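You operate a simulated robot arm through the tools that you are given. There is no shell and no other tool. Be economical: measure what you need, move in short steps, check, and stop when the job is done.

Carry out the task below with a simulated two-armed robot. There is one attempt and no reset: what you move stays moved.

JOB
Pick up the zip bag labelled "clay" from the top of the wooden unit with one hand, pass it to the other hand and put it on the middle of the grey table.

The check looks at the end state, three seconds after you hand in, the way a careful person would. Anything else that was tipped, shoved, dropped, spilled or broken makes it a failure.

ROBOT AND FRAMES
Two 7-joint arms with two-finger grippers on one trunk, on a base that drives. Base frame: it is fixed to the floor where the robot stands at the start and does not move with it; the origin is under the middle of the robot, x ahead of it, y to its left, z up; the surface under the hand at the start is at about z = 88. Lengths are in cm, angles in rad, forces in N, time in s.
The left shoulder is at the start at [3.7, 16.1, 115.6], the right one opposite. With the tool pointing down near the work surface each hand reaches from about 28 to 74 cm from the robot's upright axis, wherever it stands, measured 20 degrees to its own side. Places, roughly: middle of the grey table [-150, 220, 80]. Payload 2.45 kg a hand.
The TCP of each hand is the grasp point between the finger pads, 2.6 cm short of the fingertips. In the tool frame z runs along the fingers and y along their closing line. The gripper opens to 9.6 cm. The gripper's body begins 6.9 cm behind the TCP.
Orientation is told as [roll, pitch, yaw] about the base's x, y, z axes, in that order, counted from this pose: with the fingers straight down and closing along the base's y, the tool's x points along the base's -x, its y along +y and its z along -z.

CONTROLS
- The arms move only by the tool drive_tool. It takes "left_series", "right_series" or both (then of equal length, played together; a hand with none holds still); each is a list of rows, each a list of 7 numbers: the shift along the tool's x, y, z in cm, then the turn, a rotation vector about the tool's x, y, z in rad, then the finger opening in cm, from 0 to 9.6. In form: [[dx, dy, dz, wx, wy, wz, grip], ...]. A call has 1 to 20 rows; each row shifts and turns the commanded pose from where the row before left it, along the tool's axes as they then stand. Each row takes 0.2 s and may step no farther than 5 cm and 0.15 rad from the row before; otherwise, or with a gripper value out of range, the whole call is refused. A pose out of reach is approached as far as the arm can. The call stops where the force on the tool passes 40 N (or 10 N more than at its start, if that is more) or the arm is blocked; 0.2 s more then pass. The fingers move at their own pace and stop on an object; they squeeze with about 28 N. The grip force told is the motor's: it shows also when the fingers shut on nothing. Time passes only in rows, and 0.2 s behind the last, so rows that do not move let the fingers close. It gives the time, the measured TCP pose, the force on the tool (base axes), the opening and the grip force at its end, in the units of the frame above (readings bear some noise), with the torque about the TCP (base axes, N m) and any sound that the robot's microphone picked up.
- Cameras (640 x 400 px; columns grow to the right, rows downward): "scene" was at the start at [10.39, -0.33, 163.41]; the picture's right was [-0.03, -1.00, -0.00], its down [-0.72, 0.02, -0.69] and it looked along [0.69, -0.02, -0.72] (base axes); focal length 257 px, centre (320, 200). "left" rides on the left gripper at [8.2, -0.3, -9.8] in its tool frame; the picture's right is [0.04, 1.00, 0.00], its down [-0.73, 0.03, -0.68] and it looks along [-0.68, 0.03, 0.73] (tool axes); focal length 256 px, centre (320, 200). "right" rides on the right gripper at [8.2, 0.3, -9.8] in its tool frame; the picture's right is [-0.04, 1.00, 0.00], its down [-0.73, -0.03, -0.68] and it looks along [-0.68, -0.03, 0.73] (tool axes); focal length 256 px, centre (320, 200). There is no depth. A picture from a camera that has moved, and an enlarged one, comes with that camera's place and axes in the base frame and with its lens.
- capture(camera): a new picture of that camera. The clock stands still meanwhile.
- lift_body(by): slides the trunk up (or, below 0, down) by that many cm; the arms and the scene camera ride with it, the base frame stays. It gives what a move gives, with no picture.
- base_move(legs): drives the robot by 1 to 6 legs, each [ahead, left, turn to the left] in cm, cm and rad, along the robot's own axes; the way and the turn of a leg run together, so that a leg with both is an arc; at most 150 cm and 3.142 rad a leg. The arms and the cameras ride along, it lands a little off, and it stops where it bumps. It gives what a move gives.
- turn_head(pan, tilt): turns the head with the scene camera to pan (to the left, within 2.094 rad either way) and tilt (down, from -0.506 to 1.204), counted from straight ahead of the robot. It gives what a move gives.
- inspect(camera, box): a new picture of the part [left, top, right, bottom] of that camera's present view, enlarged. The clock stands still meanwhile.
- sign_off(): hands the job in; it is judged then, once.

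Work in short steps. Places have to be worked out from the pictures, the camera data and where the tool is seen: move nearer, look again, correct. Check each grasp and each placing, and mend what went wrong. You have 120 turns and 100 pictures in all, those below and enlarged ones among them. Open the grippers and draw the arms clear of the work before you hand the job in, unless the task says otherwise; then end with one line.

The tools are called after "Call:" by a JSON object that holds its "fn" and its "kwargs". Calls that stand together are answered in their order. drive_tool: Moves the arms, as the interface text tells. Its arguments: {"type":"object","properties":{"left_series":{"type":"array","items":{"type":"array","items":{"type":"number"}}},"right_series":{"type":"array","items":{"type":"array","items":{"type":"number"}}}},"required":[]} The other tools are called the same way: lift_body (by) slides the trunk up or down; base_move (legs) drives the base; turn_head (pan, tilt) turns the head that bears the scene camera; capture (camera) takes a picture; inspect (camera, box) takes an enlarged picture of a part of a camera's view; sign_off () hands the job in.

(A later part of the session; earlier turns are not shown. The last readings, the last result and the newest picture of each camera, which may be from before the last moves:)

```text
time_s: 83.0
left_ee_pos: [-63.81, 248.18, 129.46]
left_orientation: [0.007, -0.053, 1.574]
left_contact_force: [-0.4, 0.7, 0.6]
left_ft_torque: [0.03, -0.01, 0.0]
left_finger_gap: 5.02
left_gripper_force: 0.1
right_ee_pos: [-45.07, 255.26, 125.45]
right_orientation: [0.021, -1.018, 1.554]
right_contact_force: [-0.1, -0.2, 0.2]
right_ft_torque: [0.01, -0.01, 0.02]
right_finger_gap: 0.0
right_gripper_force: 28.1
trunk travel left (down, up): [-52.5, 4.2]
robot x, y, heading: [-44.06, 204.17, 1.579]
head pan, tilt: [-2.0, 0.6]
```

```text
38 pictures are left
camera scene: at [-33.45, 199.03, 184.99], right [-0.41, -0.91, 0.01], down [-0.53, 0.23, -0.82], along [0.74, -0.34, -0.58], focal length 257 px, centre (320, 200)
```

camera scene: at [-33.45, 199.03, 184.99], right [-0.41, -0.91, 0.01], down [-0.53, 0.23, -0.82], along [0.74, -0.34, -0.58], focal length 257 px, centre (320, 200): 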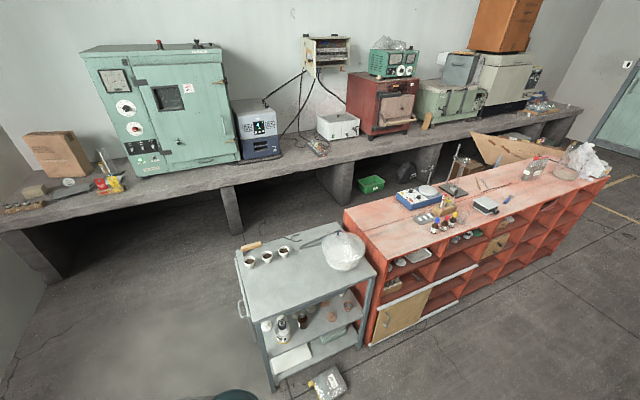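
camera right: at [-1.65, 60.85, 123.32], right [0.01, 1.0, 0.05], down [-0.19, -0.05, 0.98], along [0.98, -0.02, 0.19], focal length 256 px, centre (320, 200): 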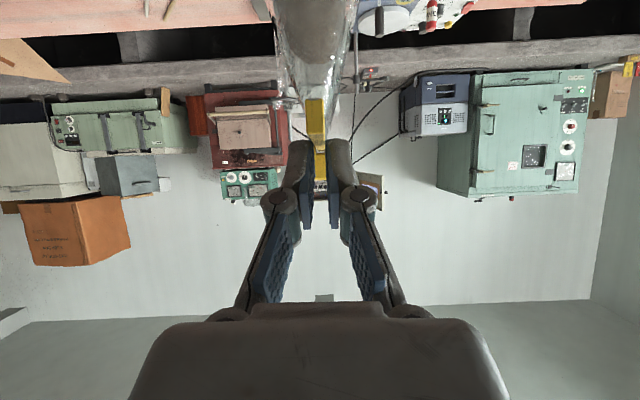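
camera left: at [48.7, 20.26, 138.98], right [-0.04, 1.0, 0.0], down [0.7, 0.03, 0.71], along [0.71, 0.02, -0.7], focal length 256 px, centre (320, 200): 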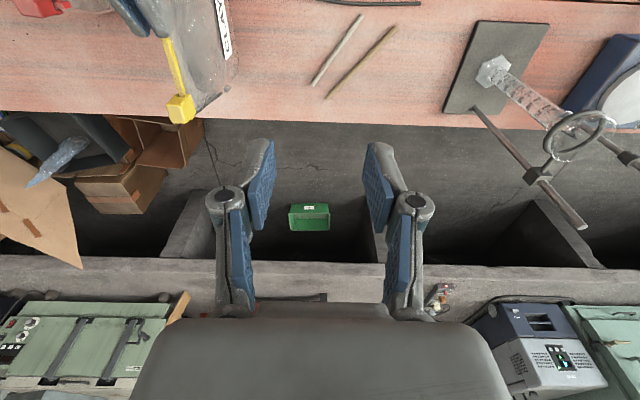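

The clay bag is on the floor next to the grey trolley's leg, about (21, 167). I'll look closer.

Call:
{"fn": "turn_head", "kwargs": {"pan": -2.0, "tilt": 0.95}}

Call:
{"fn": "inspect", "kwargs": {"camera": "scene", "box": [240, 180, 420, 330]}}

```text
time_s: 83.8
left_ee_pos: [-59.84, 248.24, 129.87]
left_orientation: [0.032, -0.052, 1.568]
left_contact_force: [1.0, -0.7, -0.1]
left_ft_torque: [0.03, 0.08, -0.05]
left_finger_gap: 5.03
left_gripper_force: 0.0
right_ee_pos: [-41.22, 255.39, 125.55]
right_orientation: [0.069, -1.021, 1.512]
right_contact_force: [1.6, 0.8, -0.5]
right_ft_torque: [-0.01, 0.07, 0.1]
right_finger_gap: 0.0
right_gripper_force: 27.5
trunk travel left (down, up): [-52.5, 4.2]
robot x, y, heading: [-43.39, 203.87, 1.577]
head pan, tilt: [-2.0, 0.949]
```

```text
2.67 times, centred on (330, 255) of scene
camera zoom: at [-30.79, 199.66, 181.96], right [-0.41, -0.91, 0.02], down [-0.76, 0.33, -0.56], along [0.5, -0.24, -0.83], focal length 686 px, centre (293, 53)
```

zoom: 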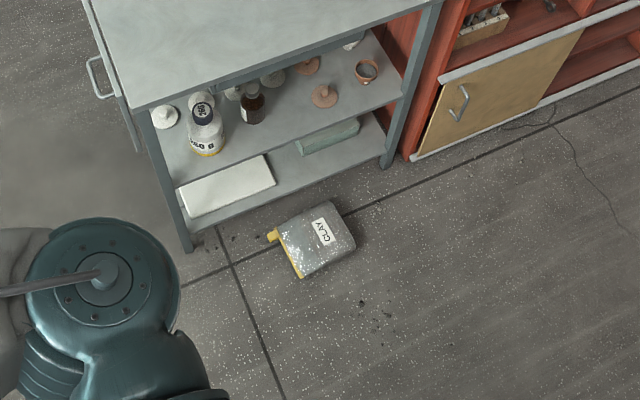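

The bag is intact on the floor, lying flat with the label up. It covers x≈13–27, y≈158–176, with the zip along x on the +y side. I'll recover it: raise and retract nothing else, turn back to heading 0 in small moves and stand with the zip edge ahead-left, for the left hand.

Call:
{"fn": "base_move", "kwargs": {"legs": [[0, 0, -0.8], [0, 0, -0.775]]}}

Call:
{"fn": "turn_head", "kwargs": {"pan": -0.3, "tilt": 1.0}}

Call:
{"fn": "capture", "kwargs": {"camera": "scene"}}

```text
time_s: 88.3
left_ee_pos: [0.65, 225.09, 128.93]
left_orientation: [-0.004, -0.051, -0.002]
left_contact_force: [-0.1, -0.2, -1.1]
left_ft_torque: [-0.03, -0.04, 0.02]
left_finger_gap: 4.99
left_gripper_force: 0.1
right_ee_pos: [7.45, 206.38, 125.25]
right_orientation: [-0.006, -1.016, -0.002]
right_contact_force: [-0.2, 0.6, -0.2]
right_ft_torque: [0.02, -0.09, 0.02]
right_finger_gap: 0.0
right_gripper_force: 27.9
trunk travel left (down, up): [-52.5, 4.2]
robot x, y, heading: [-44.15, 204.35, -0.003]
head pan, tilt: [-2.0, 0.949]
```

```text
time_s: 90.0
left_ee_pos: [-0.54, 226.89, 129.53]
left_orientation: [-0.007, -0.06, 0.002]
left_contact_force: [1.2, 2.1, 0.3]
left_ft_torque: [-0.14, 0.05, 0.02]
left_finger_gap: 4.99
left_gripper_force: 0.1
right_ee_pos: [6.39, 208.09, 125.81]
right_orientation: [-0.01, -1.026, 0.005]
right_contact_force: [-0.8, 2.4, 0.6]
right_ft_torque: [-0.09, -0.03, -0.15]
right_finger_gap: 0.0
right_gripper_force: 28.0
trunk travel left (down, up): [-52.5, 4.2]
robot x, y, heading: [-44.3, 205.69, -0.006]
head pan, tilt: [-0.3, 1.0]
```

```text
36 pictures are left
camera scene: at [-39.14, 209.14, 181.88], right [-0.3, -0.95, 0.03], down [-0.8, 0.24, -0.55], along [0.51, -0.19, -0.84], focal length 257 px, centre (320, 200)
```

scene: 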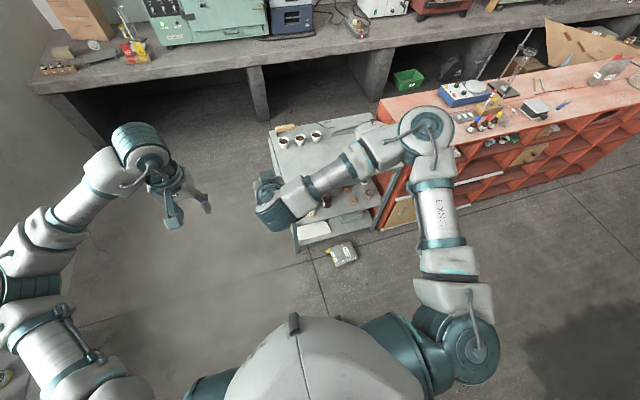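

The bag sits at the trolley's foot. I'll tuck the right hand back and out, then shift the base to about (-28, 165) in gentle legs.

Call:
{"fn": "drive_tool", "kwargs": {"right_series": [[0.93, -2.75, -1.49, 0, 0, 0, 2], [0.93, -2.75, -1.49, 0, 0, 0, 2], [0.93, -2.75, -1.49, 0, 0, 0, 2], [0.93, -2.75, -1.49, 0, 0, 0, 2], [0.93, -2.75, -1.49, 0, 0, 0, 2], [0.93, -2.75, -1.49, 0, 0, 0, 2], [0.93, -2.75, -1.49, 0, 0, 0, 2], [0.93, -2.75, -1.49, 0, 0, 0, 2]]}}

Call:
{"fn": "base_move", "kwargs": {"legs": [[0, -40, 0], [15, 0, 0]]}}

Call:
{"fn": "capture", "kwargs": {"camera": "left"}}

Call:
{"fn": "capture", "kwargs": {"camera": "scene"}}

```text
time_s: 91.8
left_ee_pos: [-0.61, 220.38, 130.21]
left_orientation: [0.036, -0.058, -0.005]
left_contact_force: [-0.4, -1.2, 0.9]
left_ft_torque: [0.08, -0.01, 0.02]
left_finger_gap: 4.97
left_gripper_force: 0.0
right_ee_pos: [1.7, 181.84, 125.01]
right_orientation: [0.066, -1.026, -0.066]
right_contact_force: [0.2, -1.1, 1.4]
right_ft_torque: [0.03, 0.04, 0.04]
right_finger_gap: 1.97
right_gripper_force: 0.0
right hand out of reach, approached as far as the arm can: row 4, 5, 6, 7, 8
trunk travel left (down, up): [-52.5, 4.2]
robot x, y, heading: [-44.07, 204.44, 0.0]
head pan, tilt: [-0.3, 1.0]
```

```text
time_s: 93.0
left_ee_pos: [-3.19, 209.16, 129.88]
left_orientation: [0.029, -0.084, -0.174]
left_contact_force: [-1.1, -3.0, 0.0]
left_ft_torque: [0.35, -0.04, 0.07]
left_finger_gap: 4.99
left_gripper_force: 0.2
right_ee_pos: [0.66, 170.83, 125.98]
right_orientation: [0.328, -1.014, -0.387]
right_contact_force: [-0.5, -2.7, 0.7]
right_ft_torque: [0.14, 0.02, 0.21]
right_finger_gap: 2.0
right_gripper_force: 0.0
trunk travel left (down, up): [-52.5, 4.2]
robot x, y, heading: [-44.66, 197.26, -0.018]
head pan, tilt: [-0.3, 1.0]
stopped in leg 1: the robot was blocked; the commanded pose is now the measured one
```

```text
35 pictures are left
camera left: at [-12.19, 210.25, 138.79], right [0.13, 0.99, 0.02], down [0.66, -0.11, 0.74], along [0.74, -0.08, -0.67], focal length 256 px, centre (320, 200)
```

left: 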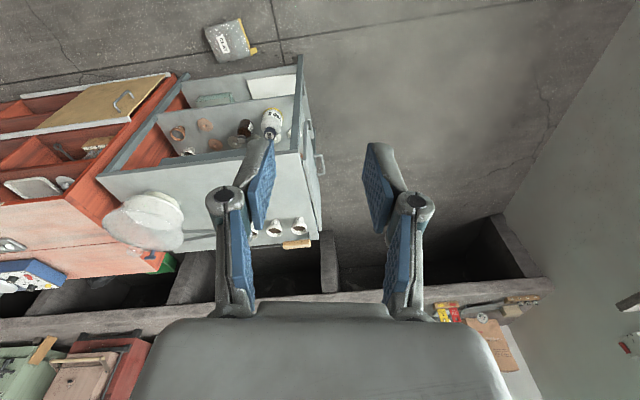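

```text
34 pictures are left
camera scene: at [-38.34, 184.32, 181.62], right [-0.32, -0.95, -0.05], down [-0.8, 0.3, -0.52], along [0.51, -0.12, -0.85], focal length 257 px, centre (320, 200)
```

scene: 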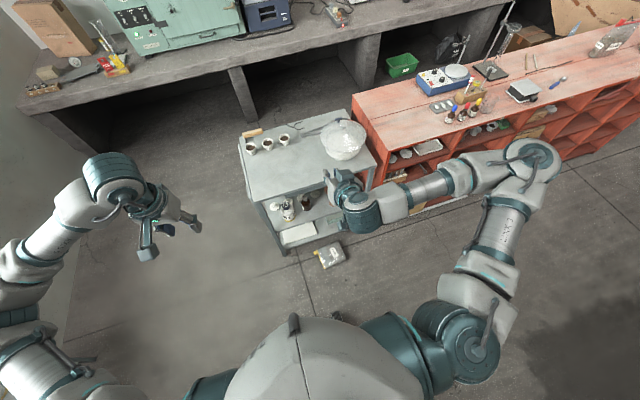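

The base stopped and the body seems to be swaying. I'll let it settle and read the pose again before doing anything.

Call:
{"fn": "drive_tool", "kwargs": {"left_series": [[0, 0, 0, 0, 0, 0, 5], [0, 0, 0, 0, 0, 0, 5], [0, 0, 0, 0, 0, 0, 5], [0, 0, 0, 0, 0, 0, 5], [0, 0, 0, 0, 0, 0, 5], [0, 0, 0, 0, 0, 0, 5], [0, 0, 0, 0, 0, 0, 5], [0, 0, 0, 0, 0, 0, 5], [0, 0, 0, 0, 0, 0, 5], [0, 0, 0, 0, 0, 0, 5]]}}

Call:
{"fn": "capture", "kwargs": {"camera": "scene"}}

```text
time_s: 93.3
left_ee_pos: [-4.79, 229.18, 128.33]
left_orientation: [-0.079, -0.104, -0.074]
left_contact_force: [0.2, 2.0, -0.1]
left_ft_torque: [-0.11, 0.03, -0.01]
left_finger_gap: 5.0
left_gripper_force: 0.0
right_ee_pos: [-0.19, 189.66, 129.0]
right_orientation: [0.034, -1.082, -0.108]
right_contact_force: [2.3, 3.3, 1.2]
right_ft_torque: [-0.11, 0.18, -0.22]
right_finger_gap: 2.02
right_gripper_force: 0.0
trunk travel left (down, up): [-52.5, 4.2]
robot x, y, heading: [-44.83, 199.13, -0.008]
head pan, tilt: [-0.3, 1.0]
stopped in row 1 (left hand): the arm was blocked; the commanded pose is now the measured one
```

```text
33 pictures are left
camera scene: at [-40.04, 209.47, 181.76], right [-0.3, -0.95, 0.07], down [-0.8, 0.21, -0.56], along [0.52, -0.22, -0.83], focal length 257 px, centre (320, 200)
```

scene: 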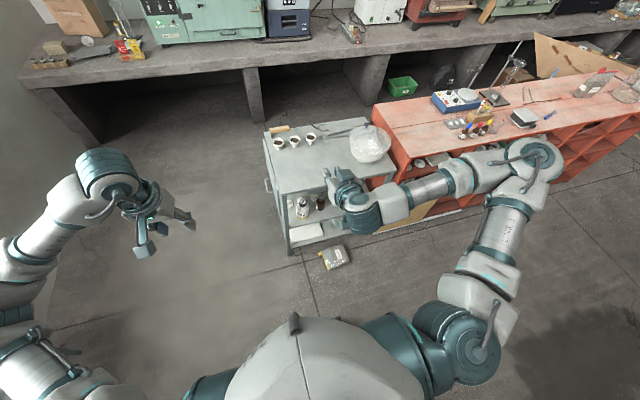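

The body rocks strongly when driven with the trunk raised, which is what shook the bag loose. I'll lower the trunk; both hands are clear of the trolley (x < 10).

Call:
{"fn": "lift_body", "kwargs": {"by": -20}}

Call:
{"fn": "lift_body", "kwargs": {"by": -5}}

```text
time_s: 93.7
left_ee_pos: [-4.49, 207.09, 130.9]
left_orientation: [0.105, -0.101, -0.1]
left_contact_force: [-0.8, -1.1, -0.1]
left_ft_torque: [0.1, -0.05, -0.01]
left_finger_gap: 5.0
left_gripper_force: 0.1
right_ee_pos: [1.35, 169.04, 124.99]
right_orientation: [0.315, -1.063, -0.355]
right_contact_force: [-0.4, -10.3, -1.2]
right_ft_torque: [0.44, -0.04, 0.71]
right_finger_gap: 1.99
right_gripper_force: 0.0
trunk travel left (down, up): [-51.9, 4.8]
robot x, y, heading: [-44.67, 197.67, -0.013]
head pan, tilt: [-0.3, 1.0]
stopped: the arm was blocked; the commanded pose is now the measured one
```

```text
time_s: 94.3
left_ee_pos: [-6.05, 226.89, 125.76]
left_orientation: [-0.042, -0.123, -0.096]
left_contact_force: [0.5, 1.8, -0.4]
left_ft_torque: [-0.19, 0.04, 0.02]
left_finger_gap: 5.02
left_gripper_force: 0.0
right_ee_pos: [-0.31, 187.76, 125.88]
right_orientation: [0.103, -1.097, -0.17]
right_contact_force: [-0.4, 9.8, -0.4]
right_ft_torque: [-0.38, -0.1, -0.71]
right_finger_gap: 1.99
right_gripper_force: 0.0
trunk travel left (down, up): [-49.4, 7.3]
robot x, y, heading: [-45.11, 199.15, 0.001]
head pan, tilt: [-0.3, 1.0]
stopped: the arm was blocked; the commanded pose is now the measured one
```

The sway persists, and the right arm was pushed to its reach limit, which may be feeding it. I'll ease the right arm forward out of that limit.

Call:
{"fn": "drive_tool", "kwargs": {"right_series": [[-0.5, 0, 0.8, 0, 0, 0, 2], [-0.5, 0, 0.8, 0, 0, 0, 2], [-0.5, 0, 0.8, 0, 0, 0, 2], [-0.5, 0, 0.8, 0, 0, 0, 2], [0, 0, 0, 0, 0, 0, 2], [0, 0, 0, 0, 0, 0, 2], [0, 0, 0, 0, 0, 0, 2], [0, 0, 0, 0, 0, 0, 2]]}}

Call:
{"fn": "drive_tool", "kwargs": {"right_series": [[-0.5, 0, 0.8, 0, 0, 0, 2], [-0.5, 0, 0.8, 0, 0, 0, 2], [0, 0, 0, 0, 0, 0, 2], [0, 0, 0, 0, 0, 0, 2], [0, 0, 0, 0, 0, 0, 2], [0, 0, 0, 0, 0, 0, 2], [0, 0, 0, 0, 0, 0, 2], [0, 0, 0, 0, 0, 0, 2]]}}

```text
time_s: 94.8
left_ee_pos: [-7.37, 206.31, 129.12]
left_orientation: [0.126, -0.124, -0.133]
left_contact_force: [-0.3, -2.3, -0.2]
left_ft_torque: [0.15, -0.05, -0.02]
left_finger_gap: 5.0
left_gripper_force: 0.0
right_ee_pos: [0.28, 168.55, 123.29]
right_orientation: [0.382, -1.07, -0.413]
right_contact_force: [-1.2, -7.2, -0.9]
right_ft_torque: [0.26, -0.15, 0.5]
right_finger_gap: 2.0
right_gripper_force: 0.2
right hand out of reach, approached as far as the arm can: row 1
trunk travel left (down, up): [-49.4, 7.3]
robot x, y, heading: [-45.56, 197.69, -0.012]
head pan, tilt: [-0.3, 1.0]
stopped in row 2 (right hand): the arm was blocked; the commanded pose is now the measured one
```

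```text
time_s: 95.4
left_ee_pos: [-8.74, 227.16, 126.3]
left_orientation: [-0.023, -0.148, -0.123]
left_contact_force: [-0.1, 3.2, 0.1]
left_ft_torque: [-0.27, 0.01, -0.02]
left_finger_gap: 5.01
left_gripper_force: 0.1
right_ee_pos: [0.59, 189.26, 126.81]
right_orientation: [0.111, -1.115, -0.15]
right_contact_force: [0.6, 5.7, 1.0]
right_ft_torque: [-0.22, 0.03, -0.48]
right_finger_gap: 2.02
right_gripper_force: 0.0
right hand out of reach, approached as far as the arm can: row 1
trunk travel left (down, up): [-49.4, 7.3]
robot x, y, heading: [-45.66, 199.43, -0.003]
head pan, tilt: [-0.3, 1.0]
stopped in row 2 (right hand): the arm was blocked; the commanded pose is now the measured one
```

Call:
{"fn": "turn_head", "kwargs": {"pan": 0.0, "tilt": 0.9}}

Call:
{"fn": "turn_head", "kwargs": {"pan": 0.0, "tilt": 0.95}}

Call:
{"fn": "capture", "kwargs": {"camera": "scene"}}

```text
time_s: 96.2
left_ee_pos: [-8.53, 214.46, 128.16]
left_orientation: [0.062, -0.142, -0.155]
left_contact_force: [0.0, -0.1, 1.5]
left_ft_torque: [0.04, -0.03, 0.01]
left_finger_gap: 5.01
left_gripper_force: 0.1
right_ee_pos: [1.02, 176.06, 125.31]
right_orientation: [0.312, -1.086, -0.367]
right_contact_force: [-1.0, -3.1, 0.5]
right_ft_torque: [0.1, 0.06, 0.24]
right_finger_gap: 2.03
right_gripper_force: 0.2
trunk travel left (down, up): [-49.4, 7.3]
robot x, y, heading: [-45.74, 197.38, 0.0]
head pan, tilt: [0.0, 0.901]
```

```text
time_s: 96.8
left_ee_pos: [-8.78, 216.63, 127.93]
left_orientation: [0.056, -0.146, -0.148]
left_contact_force: [-0.9, -0.3, 0.2]
left_ft_torque: [-0.01, -0.05, -0.03]
left_finger_gap: 5.02
left_gripper_force: 0.0
right_ee_pos: [0.38, 179.75, 125.53]
right_orientation: [0.248, -1.099, -0.267]
right_contact_force: [0.3, 0.1, 0.7]
right_ft_torque: [-0.01, 0.02, 0.0]
right_finger_gap: 2.01
right_gripper_force: 0.0
trunk travel left (down, up): [-49.4, 7.3]
robot x, y, heading: [-45.92, 198.06, -0.006]
head pan, tilt: [0.0, 0.949]
```

```text
32 pictures are left
camera scene: at [-39.39, 201.67, 178.96], right [0.0, -1.0, 0.02], down [-0.82, -0.01, -0.58], along [0.58, -0.02, -0.82], focal length 257 px, centre (320, 200)
```

scene: 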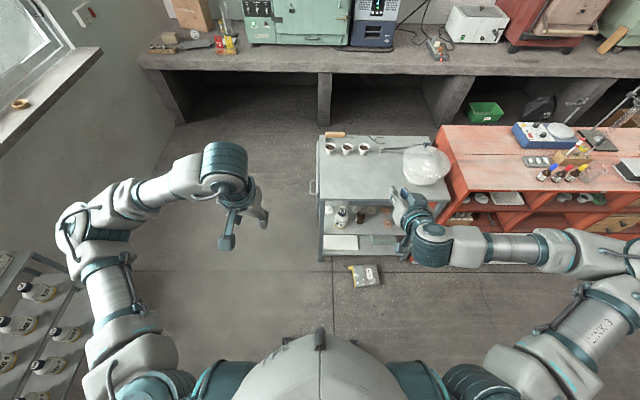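

It has damped out. I'll lower the trunk now in calm steps to make the robot steadier.

Call:
{"fn": "lift_body", "kwargs": {"by": -12}}

Call:
{"fn": "lift_body", "kwargs": {"by": -12}}

```text
time_s: 97.5
left_ee_pos: [-9.63, 231.4, 121.79]
left_orientation: [-0.053, -0.159, -0.116]
left_contact_force: [-0.5, 3.9, 0.1]
left_ft_torque: [-0.29, -0.03, 0.02]
left_finger_gap: 5.0
left_gripper_force: 0.0
right_ee_pos: [-0.11, 192.82, 123.83]
right_orientation: [0.047, -1.128, -0.113]
right_contact_force: [-0.8, 5.6, 0.1]
right_ft_torque: [-0.15, -0.03, -0.38]
right_finger_gap: 2.0
right_gripper_force: 0.1
trunk travel left (down, up): [-45.5, 11.1]
robot x, y, heading: [-45.53, 200.09, -0.002]
head pan, tilt: [0.0, 0.949]
stopped: the arm was blocked; the commanded pose is now the measured one
```

```text
time_s: 98.0
left_ee_pos: [-10.01, 210.28, 123.88]
left_orientation: [0.092, -0.157, -0.173]
left_contact_force: [0.6, -1.2, 0.2]
left_ft_torque: [0.11, -0.05, -0.07]
left_finger_gap: 4.99
left_gripper_force: 0.1
right_ee_pos: [-0.49, 172.35, 119.86]
right_orientation: [0.369, -1.086, -0.426]
right_contact_force: [-2.4, -4.1, -0.9]
right_ft_torque: [0.18, -0.16, 0.38]
right_finger_gap: 1.98
right_gripper_force: 0.0
trunk travel left (down, up): [-44.0, 12.7]
robot x, y, heading: [-46.19, 197.93, -0.006]
head pan, tilt: [0.0, 0.949]
stopped: the arm was blocked; the commanded pose is now the measured one
```

Call:
{"fn": "turn_head", "kwargs": {"pan": 0.0, "tilt": 0.93}}

Call:
{"fn": "turn_head", "kwargs": {"pan": 0.0, "tilt": 0.95}}

Call:
{"fn": "turn_head", "kwargs": {"pan": 0.0, "tilt": 0.93}}

Call:
{"fn": "drive_tool", "kwargs": {"right_series": [[0, 0, 0, 0, 0.03, 0, 2], [0, 0, 0, 0, 0.05, 0, 2], [0, 0, 0, 0, 0.05, 0, 2], [0, 0, 0, 0, 0.05, 0, 2], [0, 0, 0, 0, 0.05, 0, 2], [0, 0, 0, 0, 0.05, 0, 2]]}}

```text
time_s: 98.6
left_ee_pos: [-9.8, 225.94, 121.54]
left_orientation: [-0.021, -0.17, -0.133]
left_contact_force: [0.8, 0.2, 0.6]
left_ft_torque: [-0.02, 0.03, 0.05]
left_finger_gap: 5.02
left_gripper_force: 0.1
right_ee_pos: [-0.41, 188.38, 121.77]
right_orientation: [0.135, -1.121, -0.2]
right_contact_force: [2.0, 3.5, -0.2]
right_ft_torque: [-0.13, 0.08, -0.26]
right_finger_gap: 1.97
right_gripper_force: 0.1
trunk travel left (down, up): [-44.0, 12.7]
robot x, y, heading: [-46.21, 200.21, -0.005]
head pan, tilt: [0.0, 0.93]
```

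```text
time_s: 99.2
left_ee_pos: [-10.29, 215.73, 123.05]
left_orientation: [0.071, -0.16, -0.151]
left_contact_force: [0.0, -0.4, 0.0]
left_ft_torque: [0.04, 0.02, 0.03]
left_finger_gap: 4.99
left_gripper_force: 0.1
right_ee_pos: [-0.93, 178.1, 120.48]
right_orientation: [0.284, -1.104, -0.314]
right_contact_force: [2.0, -2.5, -0.7]
right_ft_torque: [0.08, 0.0, 0.14]
right_finger_gap: 1.98
right_gripper_force: 0.0
trunk travel left (down, up): [-44.0, 12.7]
robot x, y, heading: [-46.48, 197.83, 0.003]
head pan, tilt: [0.0, 0.949]
```

```text
time_s: 99.8
left_ee_pos: [-10.45, 215.3, 123.55]
left_orientation: [0.045, -0.174, -0.16]
left_contact_force: [-0.6, -0.1, 0.5]
left_ft_torque: [-0.02, -0.03, -0.02]
left_finger_gap: 5.01
left_gripper_force: 0.1
right_ee_pos: [-0.26, 177.44, 121.12]
right_orientation: [0.296, -1.108, -0.37]
right_contact_force: [-0.4, -0.6, 1.0]
right_ft_torque: [0.07, 0.02, 0.1]
right_finger_gap: 1.97
right_gripper_force: 0.0
trunk travel left (down, up): [-44.0, 12.7]
robot x, y, heading: [-45.91, 197.95, -0.004]
head pan, tilt: [0.0, 0.93]
```

```text
time_s: 101.2
left_ee_pos: [-10.53, 218.86, 122.87]
left_orientation: [0.05, -0.165, -0.151]
left_contact_force: [-0.7, -0.5, 0.4]
left_ft_torque: [0.03, 0.04, 0.02]
left_finger_gap: 5.0
left_gripper_force: 0.0
right_ee_pos: [-0.22, 181.38, 121.27]
right_orientation: [0.158, -0.838, -0.182]
right_contact_force: [-1.1, -0.6, 0.7]
right_ft_torque: [0.05, 0.01, 0.05]
right_finger_gap: 2.02
right_gripper_force: 0.0
right hand out of reach, approached as far as the arm can: row 1
trunk travel left (down, up): [-44.0, 12.7]
robot x, y, heading: [-46.27, 198.72, -0.005]
head pan, tilt: [0.0, 0.93]
```

The arm moves freely again. I'll bring the right hand upright slowly, away from its limit.

Call:
{"fn": "drive_tool", "kwargs": {"right_series": [[0, 0, 0, 0, 0.05, 0, 2], [0, 0, 0, 0, 0.06, 0, 2], [0, 0, 0, 0, 0.06, 0, 2], [0, 0, 0, 0, 0.06, 0, 2], [0, 0, 0, 0, 0.06, 0, 2], [0, 0, 0, 0, 0.06, 0, 2], [0, 0, 0, 0, 0.06, 0, 2], [0, 0, 0, 0, 0.06, 0, 2], [0, 0, 0, 0, 0.06, 0, 2], [0, 0, 0, 0, 0.06, 0, 2], [0, 0, 0, 0, 0.05, 0, 2], [0, 0, 0, 0, 0.05, 0, 2], [0, 0, 0, 0, 0.05, 0, 2]]}}

Call:
{"fn": "lift_body", "kwargs": {"by": -10}}

```text
time_s: 104.2
left_ee_pos: [-11.62, 224.43, 122.21]
left_orientation: [0.007, -0.174, -0.134]
left_contact_force: [-0.6, 1.6, 0.3]
left_ft_torque: [-0.12, -0.01, -0.04]
left_finger_gap: 5.01
left_gripper_force: 0.0
right_ee_pos: [-0.97, 187.11, 122.47]
right_orientation: [0.058, -0.111, -0.058]
right_contact_force: [-0.5, 1.8, 0.6]
right_ft_torque: [-0.14, -0.07, 0.0]
right_finger_gap: 2.03
right_gripper_force: 0.0
trunk travel left (down, up): [-44.0, 12.7]
robot x, y, heading: [-46.22, 198.36, -0.001]
head pan, tilt: [0.0, 0.93]
stopped in row 13 (right hand): the arm was blocked; the commanded pose is now the measured one
```

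```text
time_s: 105.6
left_ee_pos: [-11.5, 218.34, 113.33]
left_orientation: [0.051, -0.173, -0.152]
left_contact_force: [-1.4, 0.3, 0.0]
left_ft_torque: [0.02, -0.01, 0.01]
left_finger_gap: 5.0
left_gripper_force: 0.0
right_ee_pos: [-0.94, 180.78, 111.87]
right_orientation: [0.103, -0.11, -0.071]
right_contact_force: [-1.0, -0.7, 0.7]
right_ft_torque: [0.06, -0.02, 0.03]
right_finger_gap: 1.98
right_gripper_force: 0.1
trunk travel left (down, up): [-34.0, 22.7]
robot x, y, heading: [-46.7, 197.37, 0.0]
head pan, tilt: [0.0, 0.93]
```

Lowering worked cleanly. Now a short base step toward the bag to see how it behaves at this height.

Call:
{"fn": "base_move", "kwargs": {"legs": [[0, -10, 0]]}}

Call:
{"fn": "turn_head", "kwargs": {"pan": 0.0, "tilt": 0.95}}

```text
time_s: 106.7
left_ee_pos: [-11.35, 211.09, 112.93]
left_orientation: [0.03, -0.171, -0.144]
left_contact_force: [0.4, -0.9, -0.7]
left_ft_torque: [0.01, -0.04, 0.02]
left_finger_gap: 4.99
left_gripper_force: 0.0
right_ee_pos: [-0.73, 173.87, 111.81]
right_orientation: [0.082, -0.11, -0.065]
right_contact_force: [-0.1, 0.3, 0.1]
right_ft_torque: [-0.02, -0.05, 0.02]
right_finger_gap: 2.01
right_gripper_force: 0.1
trunk travel left (down, up): [-34.0, 22.7]
robot x, y, heading: [-46.01, 188.25, 0.007]
head pan, tilt: [0.0, 0.93]
```

```text
time_s: 107.3
left_ee_pos: [-11.54, 208.0, 113.24]
left_orientation: [0.051, -0.174, -0.155]
left_contact_force: [0.5, -1.8, 0.1]
left_ft_torque: [0.16, 0.06, 0.03]
left_finger_gap: 5.0
left_gripper_force: 0.0
right_ee_pos: [-1.06, 170.63, 111.77]
right_orientation: [0.1, -0.106, -0.074]
right_contact_force: [0.8, -1.6, 0.0]
right_ft_torque: [0.11, 0.1, 0.0]
right_finger_gap: 2.01
right_gripper_force: 0.1
trunk travel left (down, up): [-34.0, 22.7]
robot x, y, heading: [-46.6, 186.98, 0.004]
head pan, tilt: [0.0, 0.949]
```

Call:
{"fn": "base_move", "kwargs": {"legs": [[0, -11, 0], [0, -10, 0], [16, 0, 0]]}}

Call:
{"fn": "turn_head", "kwargs": {"pan": 0.2, "tilt": 1.15}}

Call:
{"fn": "capture", "kwargs": {"camera": "scene"}}

```text
time_s: 109.9
left_ee_pos: [-11.94, 190.61, 114.07]
left_orientation: [0.113, -0.21, -0.161]
left_contact_force: [0.2, -1.8, 0.5]
left_ft_torque: [0.16, 0.09, 0.06]
left_finger_gap: 5.0
left_gripper_force: 0.1
right_ee_pos: [0.54, 153.33, 112.22]
right_orientation: [0.088, -0.138, 0.005]
right_contact_force: [2.0, -5.4, -2.6]
right_ft_torque: [0.44, 0.19, 0.08]
right_finger_gap: 1.99
right_gripper_force: 0.0
trunk travel left (down, up): [-34.0, 22.7]
robot x, y, heading: [-43.43, 167.02, 0.061]
head pan, tilt: [0.0, 0.949]
stopped in leg 3: the robot was blocked; the commanded pose is now the measured one
```

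```text
time_s: 110.6
left_ee_pos: [-11.93, 201.19, 111.37]
left_orientation: [0.013, -0.205, -0.125]
left_contact_force: [-1.4, 2.4, -0.1]
left_ft_torque: [-0.16, -0.08, -0.03]
left_finger_gap: 4.98
left_gripper_force: 0.0
right_ee_pos: [0.55, 164.85, 113.21]
right_orientation: [0.01, -0.134, 0.016]
right_contact_force: [-1.1, 1.6, -0.3]
right_ft_torque: [-0.13, -0.13, 0.03]
right_finger_gap: 2.01
right_gripper_force: 0.1
trunk travel left (down, up): [-34.0, 22.7]
robot x, y, heading: [-43.65, 169.1, 0.057]
head pan, tilt: [0.201, 1.15]
```

```text
31 pictures are left
camera scene: at [-36.28, 181.2, 161.81], right [0.26, -0.96, 0.06], down [-0.88, -0.26, -0.39], along [0.39, 0.05, -0.92], focal length 257 px, centre (320, 200)
```

scene: 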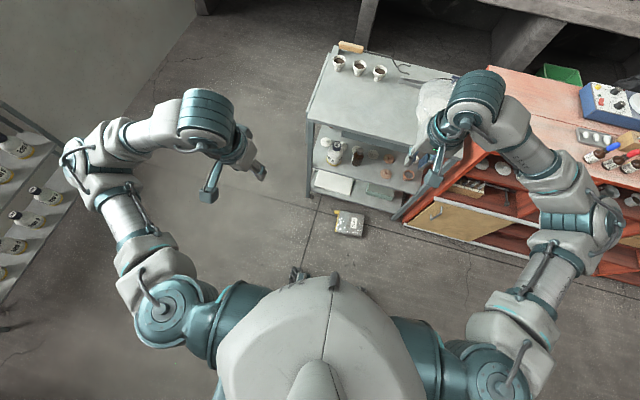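

It's swaying again from the sideways legs. I'll let it settle, then make one forward leg.

Call:
{"fn": "turn_head", "kwargs": {"pan": 0.2, "tilt": 1.17}}

Call:
{"fn": "turn_head", "kwargs": {"pan": 0.2, "tilt": 1.15}}

Call:
{"fn": "turn_head", "kwargs": {"pan": 0.2, "tilt": 1.17}}

Call:
{"fn": "base_move", "kwargs": {"legs": [[6, 0, 0]]}}

Call:
{"fn": "turn_head", "kwargs": {"pan": 0.2, "tilt": 1.15}}

```text
time_s: 111.2
left_ee_pos: [-12.33, 192.89, 113.15]
left_orientation: [0.069, -0.205, -0.146]
left_contact_force: [0.5, -0.3, 0.2]
left_ft_torque: [0.05, -0.02, 0.02]
left_finger_gap: 4.99
left_gripper_force: 0.0
right_ee_pos: [0.6, 156.87, 112.9]
right_orientation: [0.057, -0.138, -0.003]
right_contact_force: [-0.1, -0.4, -0.6]
right_ft_torque: [0.02, -0.03, 0.0]
right_finger_gap: 1.98
right_gripper_force: 0.0
trunk travel left (down, up): [-34.0, 22.7]
robot x, y, heading: [-43.6, 167.07, 0.066]
head pan, tilt: [0.201, 1.169]
```

```text
time_s: 111.8
left_ee_pos: [-11.91, 188.78, 114.21]
left_orientation: [0.11, -0.204, -0.163]
left_contact_force: [0.5, -1.2, 0.3]
left_ft_torque: [0.03, 0.04, -0.01]
left_finger_gap: 4.96
left_gripper_force: 0.0
right_ee_pos: [0.66, 152.4, 112.81]
right_orientation: [0.095, -0.141, -0.008]
right_contact_force: [1.0, -1.6, 1.5]
right_ft_torque: [0.16, 0.11, 0.02]
right_finger_gap: 1.98
right_gripper_force: 0.0
trunk travel left (down, up): [-34.0, 22.7]
robot x, y, heading: [-43.07, 166.91, 0.056]
head pan, tilt: [0.201, 1.15]
```

```text
time_s: 112.5
left_ee_pos: [-11.84, 200.42, 111.51]
left_orientation: [0.014, -0.204, -0.131]
left_contact_force: [-0.7, 3.0, -0.3]
left_ft_torque: [-0.25, -0.06, -0.02]
left_finger_gap: 4.98
left_gripper_force: 0.1
right_ee_pos: [0.62, 164.08, 113.39]
right_orientation: [0.01, -0.137, 0.007]
right_contact_force: [-1.1, 2.7, 0.6]
right_ft_torque: [-0.23, -0.06, 0.03]
right_finger_gap: 2.01
right_gripper_force: 0.0
trunk travel left (down, up): [-34.0, 22.7]
robot x, y, heading: [-43.49, 168.81, 0.053]
head pan, tilt: [0.201, 1.169]
```

```text
time_s: 113.4
left_ee_pos: [-6.95, 200.32, 112.14]
left_orientation: [0.024, -0.219, -0.119]
left_contact_force: [-0.5, 3.6, 0.3]
left_ft_torque: [-0.28, -0.1, -0.04]
left_finger_gap: 4.99
left_gripper_force: 0.1
right_ee_pos: [5.77, 164.21, 113.7]
right_orientation: [0.022, -0.151, 0.021]
right_contact_force: [-1.7, 3.0, 0.1]
right_ft_torque: [-0.22, -0.18, 0.01]
right_finger_gap: 1.98
right_gripper_force: 0.2
trunk travel left (down, up): [-34.0, 22.7]
robot x, y, heading: [-37.06, 169.29, 0.07]
head pan, tilt: [0.201, 1.169]
```

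```text
time_s: 114.0
left_ee_pos: [-6.43, 196.04, 113.32]
left_orientation: [0.07, -0.206, -0.129]
left_contact_force: [-0.6, 0.4, -0.1]
left_ft_torque: [-0.05, 0.03, 0.0]
left_finger_gap: 5.02
left_gripper_force: 0.0
right_ee_pos: [6.47, 159.86, 113.31]
right_orientation: [0.058, -0.142, 0.014]
right_contact_force: [-0.3, -0.4, 0.7]
right_ft_torque: [-0.02, 0.0, 0.02]
right_finger_gap: 1.97
right_gripper_force: 0.0
trunk travel left (down, up): [-34.0, 22.7]
robot x, y, heading: [-37.17, 169.48, 0.073]
head pan, tilt: [0.201, 1.15]
```

Now I'll lower the trunk most of the way in two steps. I need that to reach the floor, and it should be steadier.

Call:
{"fn": "lift_body", "kwargs": {"by": -15}}

Call:
{"fn": "lift_body", "kwargs": {"by": -15}}

Call:
{"fn": "capture", "kwargs": {"camera": "scene"}}

```text
time_s: 115.8
left_ee_pos: [-6.09, 195.79, 98.3]
left_orientation: [0.067, -0.205, -0.126]
left_contact_force: [-0.2, 0.2, -0.2]
left_ft_torque: [0.04, -0.05, 0.01]
left_finger_gap: 5.0
left_gripper_force: 0.1
right_ee_pos: [6.83, 159.6, 98.19]
right_orientation: [0.06, -0.141, 0.018]
right_contact_force: [0.5, 0.5, 1.0]
right_ft_torque: [-0.02, -0.04, 0.03]
right_finger_gap: 2.02
right_gripper_force: 0.0
trunk travel left (down, up): [-19.0, 37.7]
robot x, y, heading: [-37.5, 169.28, 0.07]
head pan, tilt: [0.201, 1.15]
```

```text
time_s: 117.5
left_ee_pos: [-3.94, 197.93, 78.02]
left_orientation: [0.011, -0.026, -0.117]
left_contact_force: [-1.0, 1.3, 0.9]
left_ft_torque: [-0.16, -0.04, 0.0]
left_finger_gap: 5.04
left_gripper_force: 0.0
right_ee_pos: [6.63, 161.75, 83.41]
right_orientation: [0.043, -0.144, 0.025]
right_contact_force: [0.6, 2.1, 0.6]
right_ft_torque: [-0.12, -0.05, -0.01]
right_finger_gap: 2.0
right_gripper_force: 0.1
trunk travel left (down, up): [-4.0, 52.7]
robot x, y, heading: [-37.28, 169.96, 0.07]
head pan, tilt: [0.201, 1.15]
```

```text
30 pictures are left
camera scene: at [-2.69, 176.26, 128.07], right [0.27, -0.96, 0.02], down [-0.88, -0.25, -0.4], along [0.39, 0.09, -0.92], focal length 257 px, centre (320, 200)
```

scene: 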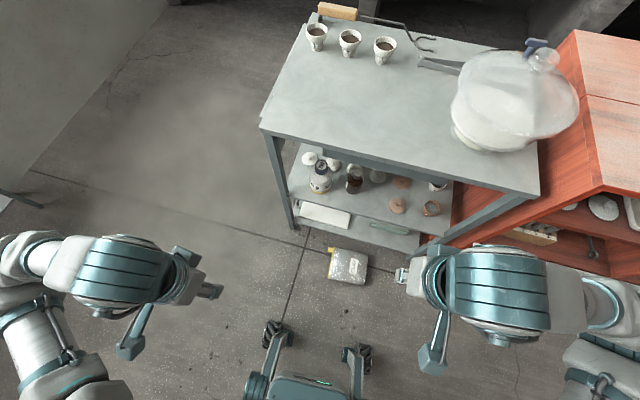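

The lift folds the torso forward, so the head is now above the work. I can see the base wheels well clear of the bag. I'll zoom in on the bag.

Call:
{"fn": "inspect", "kwargs": {"camera": "scene", "box": [300, 220, 400, 300]}}

```text
5.00 times, centred on (350, 260) of scene
camera zoom: at [-2.69, 176.26, 128.07], right [0.27, -0.96, 0.02], down [-0.88, -0.25, -0.4], along [0.39, 0.09, -0.92], focal length 1287 px, centre (170, -100)
```

zoom: 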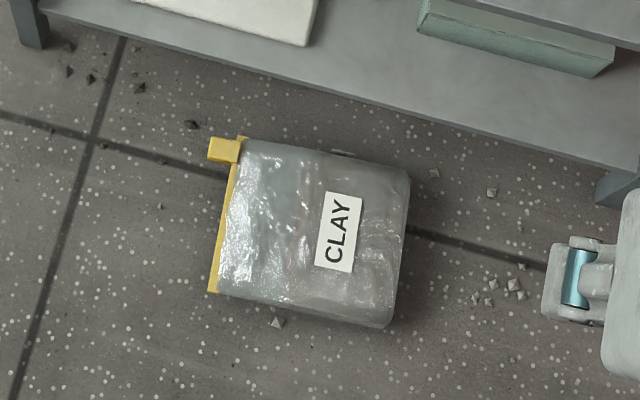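

Zip edge runs from about (13, 174) to (27.5, 175.6) on the floor. I'll roll the left hand so its fingers point right and down, with the closing plane across the zip, then bring it low beside the zip to look from the side.

Call:
{"fn": "drive_tool", "kwargs": {"left_series": [[0, 0, 0, 0, 0, -0.1, 6], [0, 0, 0, 0, 0, -0.1, 6], [0, 0, 0, 0.12, 0, 0, 6], [0, 0, 0, 0.12, 0, 0, 6], [0, 0, 0, 0.12, 0, 0, 6], [0, 0, 0, 0.12, 0, 0, 6], [0, 0, 0, 0.12, 0, 0, 6], [0, 0, 0, 0.12, 0, 0, 6], [0, 0, 0, 0.13, 0, 0, 6], [0, 0, 0, 0, 0, 0, 6], [0, 0, 0, 0, 0, 0, 6]]}}

Call:
{"fn": "drive_tool", "kwargs": {"left_series": [[-0.7, 1, 1.3, 0, 0, 0, 6], [-1.4, 2, 2.6, 0, 0, 0, 6], [-1.4, 2, 2.6, 0, 0, 0, 6], [-1.4, 2, 2.6, 0, 0, 0, 6], [-1.4, 2, 2.6, 0, 0, 0, 6], [-1.4, 2, 2.6, 0, 0, 0, 6], [-1.4, 2, 2.6, 0, 0, 0, 6], [-1.4, 2, 2.6, 0, 0, 0, 6], [-1.4, 2, 2.6, 0, 0, 0, 6], [-1.4, 2, 2.6, 0, 0, 0, 6], [-1.4, 2, 2.6, 0, 0, 0, 6], [0, 0, 0, 0, 0, 0, 6]]}}

Call:
{"fn": "capture", "kwargs": {"camera": "left"}}

```text
time_s: 119.9
left_ee_pos: [-3.48, 196.46, 78.18]
left_orientation: [-0.833, -0.027, 0.077]
left_contact_force: [0.2, 1.1, -0.1]
left_ft_torque: [-0.07, 0.01, 0.03]
left_finger_gap: 5.98
left_gripper_force: 0.1
right_ee_pos: [6.87, 160.27, 83.05]
right_orientation: [0.056, -0.14, 0.017]
right_contact_force: [-1.1, 2.1, -0.4]
right_ft_torque: [-0.1, 0.0, 0.0]
right_finger_gap: 2.0
right_gripper_force: 0.0
trunk travel left (down, up): [-4.0, 52.7]
robot x, y, heading: [-36.99, 169.67, 0.068]
head pan, tilt: [0.201, 1.15]
```

```text
time_s: 122.5
left_ee_pos: [12.55, 190.48, 45.14]
left_orientation: [-0.819, -0.027, 0.074]
left_contact_force: [-0.4, 0.1, 0.1]
left_ft_torque: [0.03, 0.02, -0.03]
left_finger_gap: 6.01
left_gripper_force: 0.0
right_ee_pos: [6.83, 158.5, 82.9]
right_orientation: [0.07, -0.14, 0.015]
right_contact_force: [-0.3, -0.2, -0.5]
right_ft_torque: [0.01, 0.03, 0.01]
right_finger_gap: 2.0
right_gripper_force: 0.0
trunk travel left (down, up): [-4.0, 52.7]
robot x, y, heading: [-37.43, 168.81, 0.068]
head pan, tilt: [0.201, 1.15]
```

```text
28 pictures are left
camera left: at [3.73, 196.88, 51.67], right [-0.07, 0.68, -0.73], down [0.68, 0.57, 0.46], along [0.73, -0.47, -0.5], focal length 256 px, centre (320, 200)
```

left: 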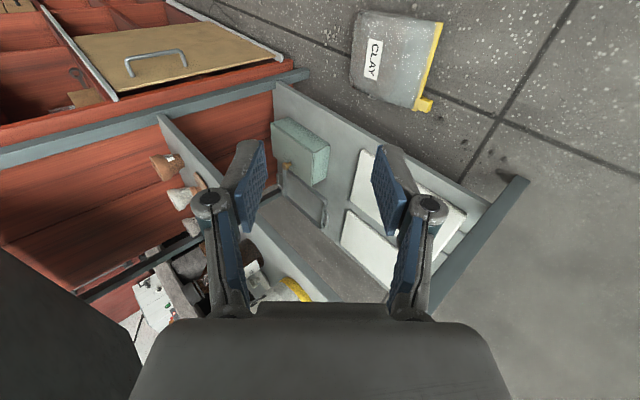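

Call:
{"fn": "drive_tool", "kwargs": {"left_series": [[-0.2, 2, 2.45, 0, 0, 0, 6], [-0.2, 2, 2.45, 0, 0, 0, 6], [-0.2, 2, 2.45, 0, 0, 0, 6], [-0.2, 2, 2.45, 0, 0, 0, 6], [-0.2, 2, 2.45, 0, 0, 0, 6], [-0.2, 2, 2.45, 0, 0, 0, 6], [-0.2, 2, 2.45, 0, 0, 0, 6], [-0.2, 2, 2.45, 0, 0, 0, 6], [0, 0, 0, 0, 0, 0, 6]]}}

Call:
{"fn": "capture", "kwargs": {"camera": "left"}}

Call:
{"fn": "capture", "kwargs": {"camera": "scene"}}

```text
time_s: 124.5
left_ee_pos: [13.26, 189.59, 37.68]
left_orientation: [-0.82, -0.029, 0.076]
left_contact_force: [0.0, 0.8, -0.1]
left_ft_torque: [-0.03, 0.0, -0.02]
left_finger_gap: 5.99
left_gripper_force: 0.0
left hand out of reach, approached as far as the arm can: row 3, 4, 5, 6, 7, 8
right_ee_pos: [6.99, 158.71, 83.0]
right_orientation: [0.067, -0.137, 0.013]
right_contact_force: [-0.4, 1.1, 0.1]
right_ft_torque: [-0.01, -0.03, -0.03]
right_finger_gap: 2.0
right_gripper_force: 0.1
trunk travel left (down, up): [-4.0, 52.7]
robot x, y, heading: [-37.61, 169.15, 0.064]
head pan, tilt: [0.201, 1.15]
```

```text
27 pictures are left
camera left: at [4.51, 196.1, 44.28], right [-0.07, 0.68, -0.73], down [0.68, 0.57, 0.46], along [0.73, -0.47, -0.5], focal length 256 px, centre (320, 200)
```

left: 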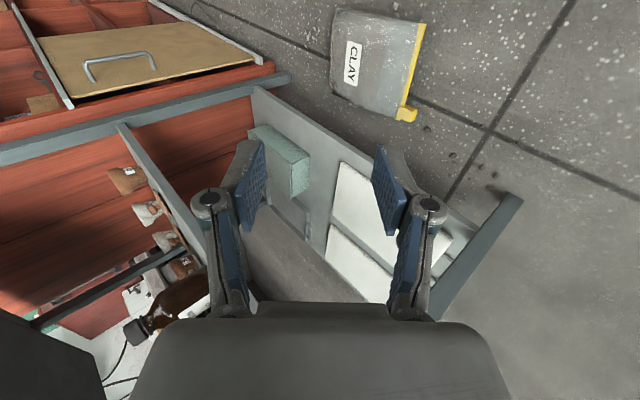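

```text
26 pictures are left
camera scene: at [-2.22, 172.76, 128.03], right [0.27, -0.96, 0.0], down [-0.88, -0.24, -0.4], along [0.39, 0.11, -0.92], focal length 257 px, centre (320, 200)
```

scene: 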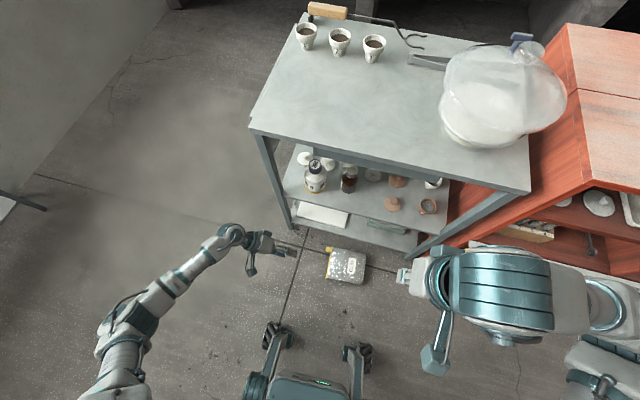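

The rolled pose can't reach the floor. New idea: with vertical fingers, drag the bag away from the trolley, then grip its slider block with a straight-down hand and tip the bag upright. First I'll un-roll the left hand and test how low it reaches over bare floor.

Call:
{"fn": "drive_tool", "kwargs": {"left_series": [[0, -0.5, -1, -0.11, 0, 0, 2], [0, -0.5, -1, -0.11, 0, 0, 2], [0, -0.5, -1, -0.11, 0, 0, 1], [0, 0, 0, -0.11, 0, 0, 0], [0, 0, 0, -0.11, 0, 0, 0], [0, 0, 0, -0.11, 0, 0, 0], [0, 0, 0, -0.11, 0, 0, 0], [0, 0, 0, -0.05, 0, 0, 0], [0, 0, 3, 0, 0, 0, 0], [0, 0, 3, 0, 0, 0, 0], [0, 0, 3, 0, 0, 0, 0], [0, 0, 3, 0, 0, 0, 0], [0, 0, 3, 0, 0, 0, 0], [0, 0, 3, 0, 0, 0, 0], [0, 0, 3, 0, 0, 0, 0], [0, 0, 0, 0, 0, 0, 0]]}}

```text
time_s: 127.9
left_ee_pos: [14.05, 190.31, 20.21]
left_orientation: [-0.001, -0.029, 0.074]
left_contact_force: [-0.8, 0.1, -0.8]
left_ft_torque: [0.01, 0.01, 0.01]
left_finger_gap: 0.01
left_gripper_force: 27.7
right_ee_pos: [6.88, 158.74, 82.98]
right_orientation: [0.067, -0.139, 0.014]
right_contact_force: [0.7, -1.6, 0.0]
right_ft_torque: [-0.03, 0.0, -0.05]
right_finger_gap: 1.96
right_gripper_force: 0.0
trunk travel left (down, up): [-4.0, 52.7]
robot x, y, heading: [-36.94, 169.11, 0.069]
head pan, tilt: [0.201, 1.15]
```

A vertical hand reaches z=20 easily. I'll test lower, to about z=6, over bare floor.

Call:
{"fn": "drive_tool", "kwargs": {"left_series": [[0, 0, 3, 0, 0, 0, 0], [0, 0, 3, 0, 0, 0, 0], [0, 0, 3, 0, 0, 0, 0], [0, 0, 3, 0, 0, 0, 0], [0, 0, 2, 0, 0, 0, 0], [0, 0, 0, 0, 0, 0, 0]]}}

Call:
{"fn": "capture", "kwargs": {"camera": "left"}}

```text
time_s: 129.3
left_ee_pos: [12.17, 190.95, 11.27]
left_orientation: [0.0, -0.027, 0.075]
left_contact_force: [-0.7, -0.8, 0.5]
left_ft_torque: [0.02, -0.05, 0.01]
left_finger_gap: 0.0
left_gripper_force: 28.6
left hand out of reach, approached as far as the arm can: row 3, 4, 5
right_ee_pos: [6.99, 158.72, 82.9]
right_orientation: [0.068, -0.136, 0.014]
right_contact_force: [0.3, -0.5, -0.5]
right_ft_torque: [0.0, 0.01, -0.02]
right_finger_gap: 2.01
right_gripper_force: 0.0
trunk travel left (down, up): [-4.0, 52.7]
robot x, y, heading: [-37.24, 169.05, 0.069]
head pan, tilt: [0.201, 1.15]
```

```text
25 pictures are left
camera left: at [3.84, 190.14, 20.78], right [-0.11, 0.99, 0.0], down [0.71, 0.08, 0.7], along [0.69, 0.08, -0.72], focal length 256 px, centre (320, 200)
```

left: 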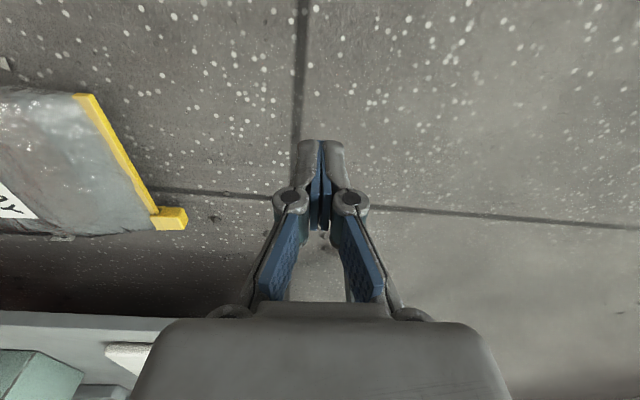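

A vertical hand reaches z≈11 at 51 cm ahead, and nearer should go lower. The zip lies on the floor with the slider at about (27.5, 175.6, 1). I'll retract both hands a bit, then drive forward 20 cm so the far side of the bag comes in reach; the wheels stay short of the bag.

Call:
{"fn": "drive_tool", "kwargs": {"left_series": [[0, 0, -3, 0, 0, 0, 0], [0, 0, -3, 0, 0, 0, 0], [0, 0, -3, 0, 0, 0, 0], [1.5, -1, -3, 0, 0, 0, 0], [1.5, -2, -2, 0, 0, 0, 0], [1.5, -2, 0, 0, 0, 0, 0], [1.5, -2, 0, 0, 0, 0, 0], [1.5, -2, 0, 0, 0, 0, 0], [1.5, -2, 0, 0, 0, 0, 0], [0, 0, 0, 0, 0, 0, 0]], "right_series": [[1.5, 0, -1, 0, 0, 0, 2], [1.5, 0, -1, 0, 0, 0, 2], [1.5, 0, -1, 0, 0, 0, 2], [1.5, 0, -1, 0, 0, 0, 2], [1.5, 0, -1, 0, 0, 0, 2], [1.5, 0, -1, 0, 0, 0, 2], [1.5, 0, -1, 0, 0, 0, 2], [0.5, 0, 0, 0, 0, 0, 2], [0, 0, 0, 0, 0, 0, 2], [0, 0, 0, 0, 0, 0, 2]]}}

Call:
{"fn": "lift_body", "kwargs": {"by": -3.8}}

Call:
{"fn": "base_move", "kwargs": {"legs": [[10, 0, -0.065], [9, 0, 0]]}}

Call:
{"fn": "capture", "kwargs": {"camera": "scene"}}

```text
time_s: 131.5
left_ee_pos: [3.54, 179.22, 25.19]
left_orientation: [0.001, -0.027, 0.076]
left_contact_force: [0.6, 0.4, -0.3]
left_ft_torque: [-0.04, -0.03, -0.02]
left_finger_gap: 0.0
left_gripper_force: 28.2
right_ee_pos: [-4.85, 158.05, 88.41]
right_orientation: [0.069, -0.138, 0.015]
right_contact_force: [-0.2, -0.3, 0.5]
right_ft_torque: [0.01, 0.02, 0.0]
right_finger_gap: 2.0
right_gripper_force: 0.1
trunk travel left (down, up): [-4.0, 52.7]
robot x, y, heading: [-37.37, 169.04, 0.074]
head pan, tilt: [0.201, 1.15]
```

```text
time_s: 132.4
left_ee_pos: [3.62, 179.32, 21.56]
left_orientation: [-0.002, -0.031, 0.075]
left_contact_force: [-0.2, -0.6, 0.4]
left_ft_torque: [0.01, -0.03, 0.02]
left_finger_gap: 0.0
left_gripper_force: 27.9
right_ee_pos: [-5.01, 157.98, 84.62]
right_orientation: [0.069, -0.142, 0.013]
right_contact_force: [-0.6, 0.8, 0.2]
right_ft_torque: [-0.02, -0.02, 0.0]
right_finger_gap: 2.0
right_gripper_force: 0.0
trunk travel left (down, up): [-0.2, 56.5]
robot x, y, heading: [-37.5, 168.93, 0.066]
head pan, tilt: [0.201, 1.15]
```

```text
time_s: 134.2
left_ee_pos: [23.35, 177.01, 21.7]
left_orientation: [-0.003, -0.031, 0.006]
left_contact_force: [-0.2, 0.2, 0.8]
left_ft_torque: [-0.02, 0.0, 0.02]
left_finger_gap: 0.03
left_gripper_force: 28.0
right_ee_pos: [13.22, 156.45, 84.74]
right_orientation: [0.066, -0.143, -0.053]
right_contact_force: [-0.6, 0.3, 0.3]
right_ft_torque: [0.04, 0.0, 0.01]
right_finger_gap: 2.01
right_gripper_force: 0.0
trunk travel left (down, up): [-0.2, 56.5]
robot x, y, heading: [-18.1, 169.36, 0.005]
head pan, tilt: [0.201, 1.15]
```

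```text
24 pictures are left
camera scene: at [21.44, 170.89, 122.66], right [0.2, -0.98, 0.0], down [-0.9, -0.18, -0.41], along [0.4, 0.08, -0.91], focal length 257 px, centre (320, 200)
```

scene: 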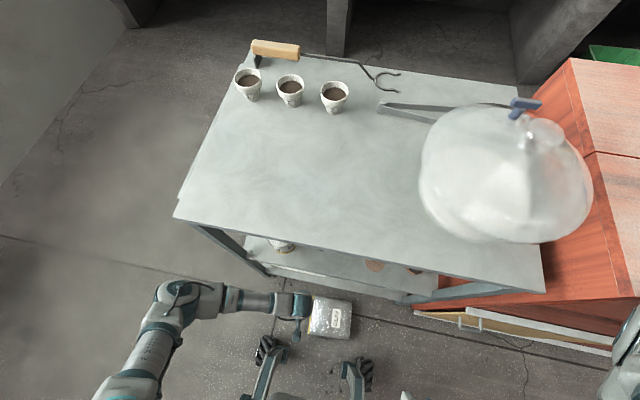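

The robot is steady with the trunk down. I'll pitch the left hand slightly with the wrist leaning back, and bring its closed fingertips above the gap between the bag's far side and the trolley.

Call:
{"fn": "drive_tool", "kwargs": {"left_series": [[0, 0, 0, 0, -0.11, 0, 0], [0, 0, 0, 0, -0.11, 0, 0], [0, 0, 0, 0, -0.11, 0, 0], [0, -2.5, 0, 0, 0, 0, 0], [0, -2.5, 0, 0, 0, 0, 0], [0, -2.5, 0, 0, 0, 0, 0], [0, -2.3, 0, 0, 0, 0, 0], [-1.8, 0, 0.7, 0, 0, 0, 0], [-1.8, 0, 0.7, 0, 0, 0, 0], [-1.7, 0, 0.6, 0, 0, 0, 0], [0.9, 0, 2.5, 0, 0, 0, 0], [0.9, 0, 2.5, 0, 0, 0, 0], [0, 0, 0, 0, 0, 0, 0]]}}

Call:
{"fn": "capture", "kwargs": {"camera": "left"}}

Call:
{"fn": "inspect", "kwargs": {"camera": "scene", "box": [240, 240, 420, 370]}}

```text
time_s: 137.0
left_ee_pos: [29.11, 167.1, 16.56]
left_orientation: [-0.002, -0.363, 0.01]
left_contact_force: [-0.4, 0.4, 0.2]
left_ft_torque: [0.05, 0.01, -0.03]
left_finger_gap: 0.0
left_gripper_force: 28.2
right_ee_pos: [12.95, 156.41, 84.79]
right_orientation: [0.069, -0.146, -0.053]
right_contact_force: [0.8, 0.2, 0.7]
right_ft_torque: [-0.03, -0.01, -0.02]
right_finger_gap: 2.01
right_gripper_force: 0.1
trunk travel left (down, up): [-0.2, 56.5]
robot x, y, heading: [-17.79, 169.1, 0.002]
head pan, tilt: [0.201, 1.15]
```

```text
23 pictures are left
camera left: at [18.07, 166.86, 22.6], right [-0.04, 1.0, -0.02], down [0.44, 0.03, 0.89], along [0.89, 0.03, -0.45], focal length 256 px, centre (320, 200)
```

left: 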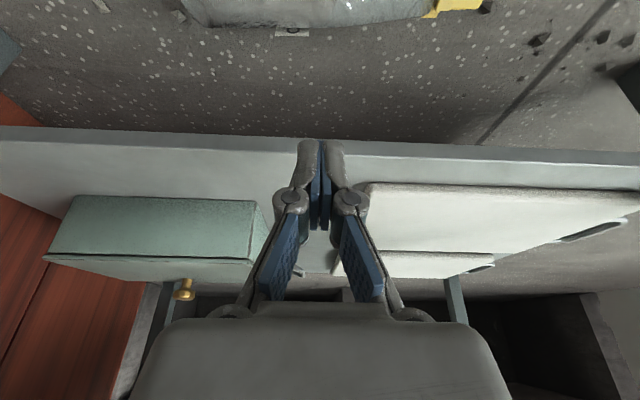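

```text
3.08 times, centred on (330, 305) of scene
camera zoom: at [21.68, 170.77, 122.53], right [0.2, -0.98, 0.0], down [-0.9, -0.18, -0.4], along [0.4, 0.08, -0.91], focal length 792 px, centre (289, -123)
```

zoom: 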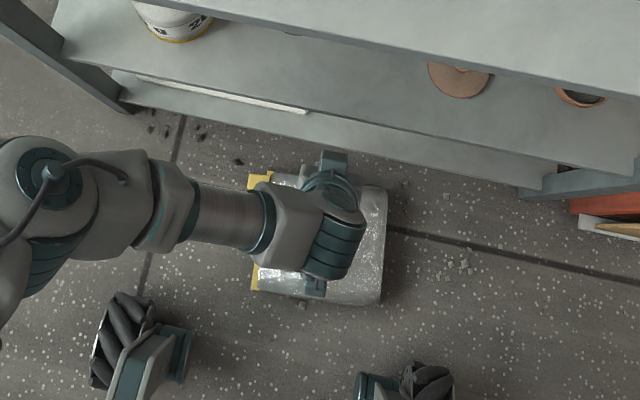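

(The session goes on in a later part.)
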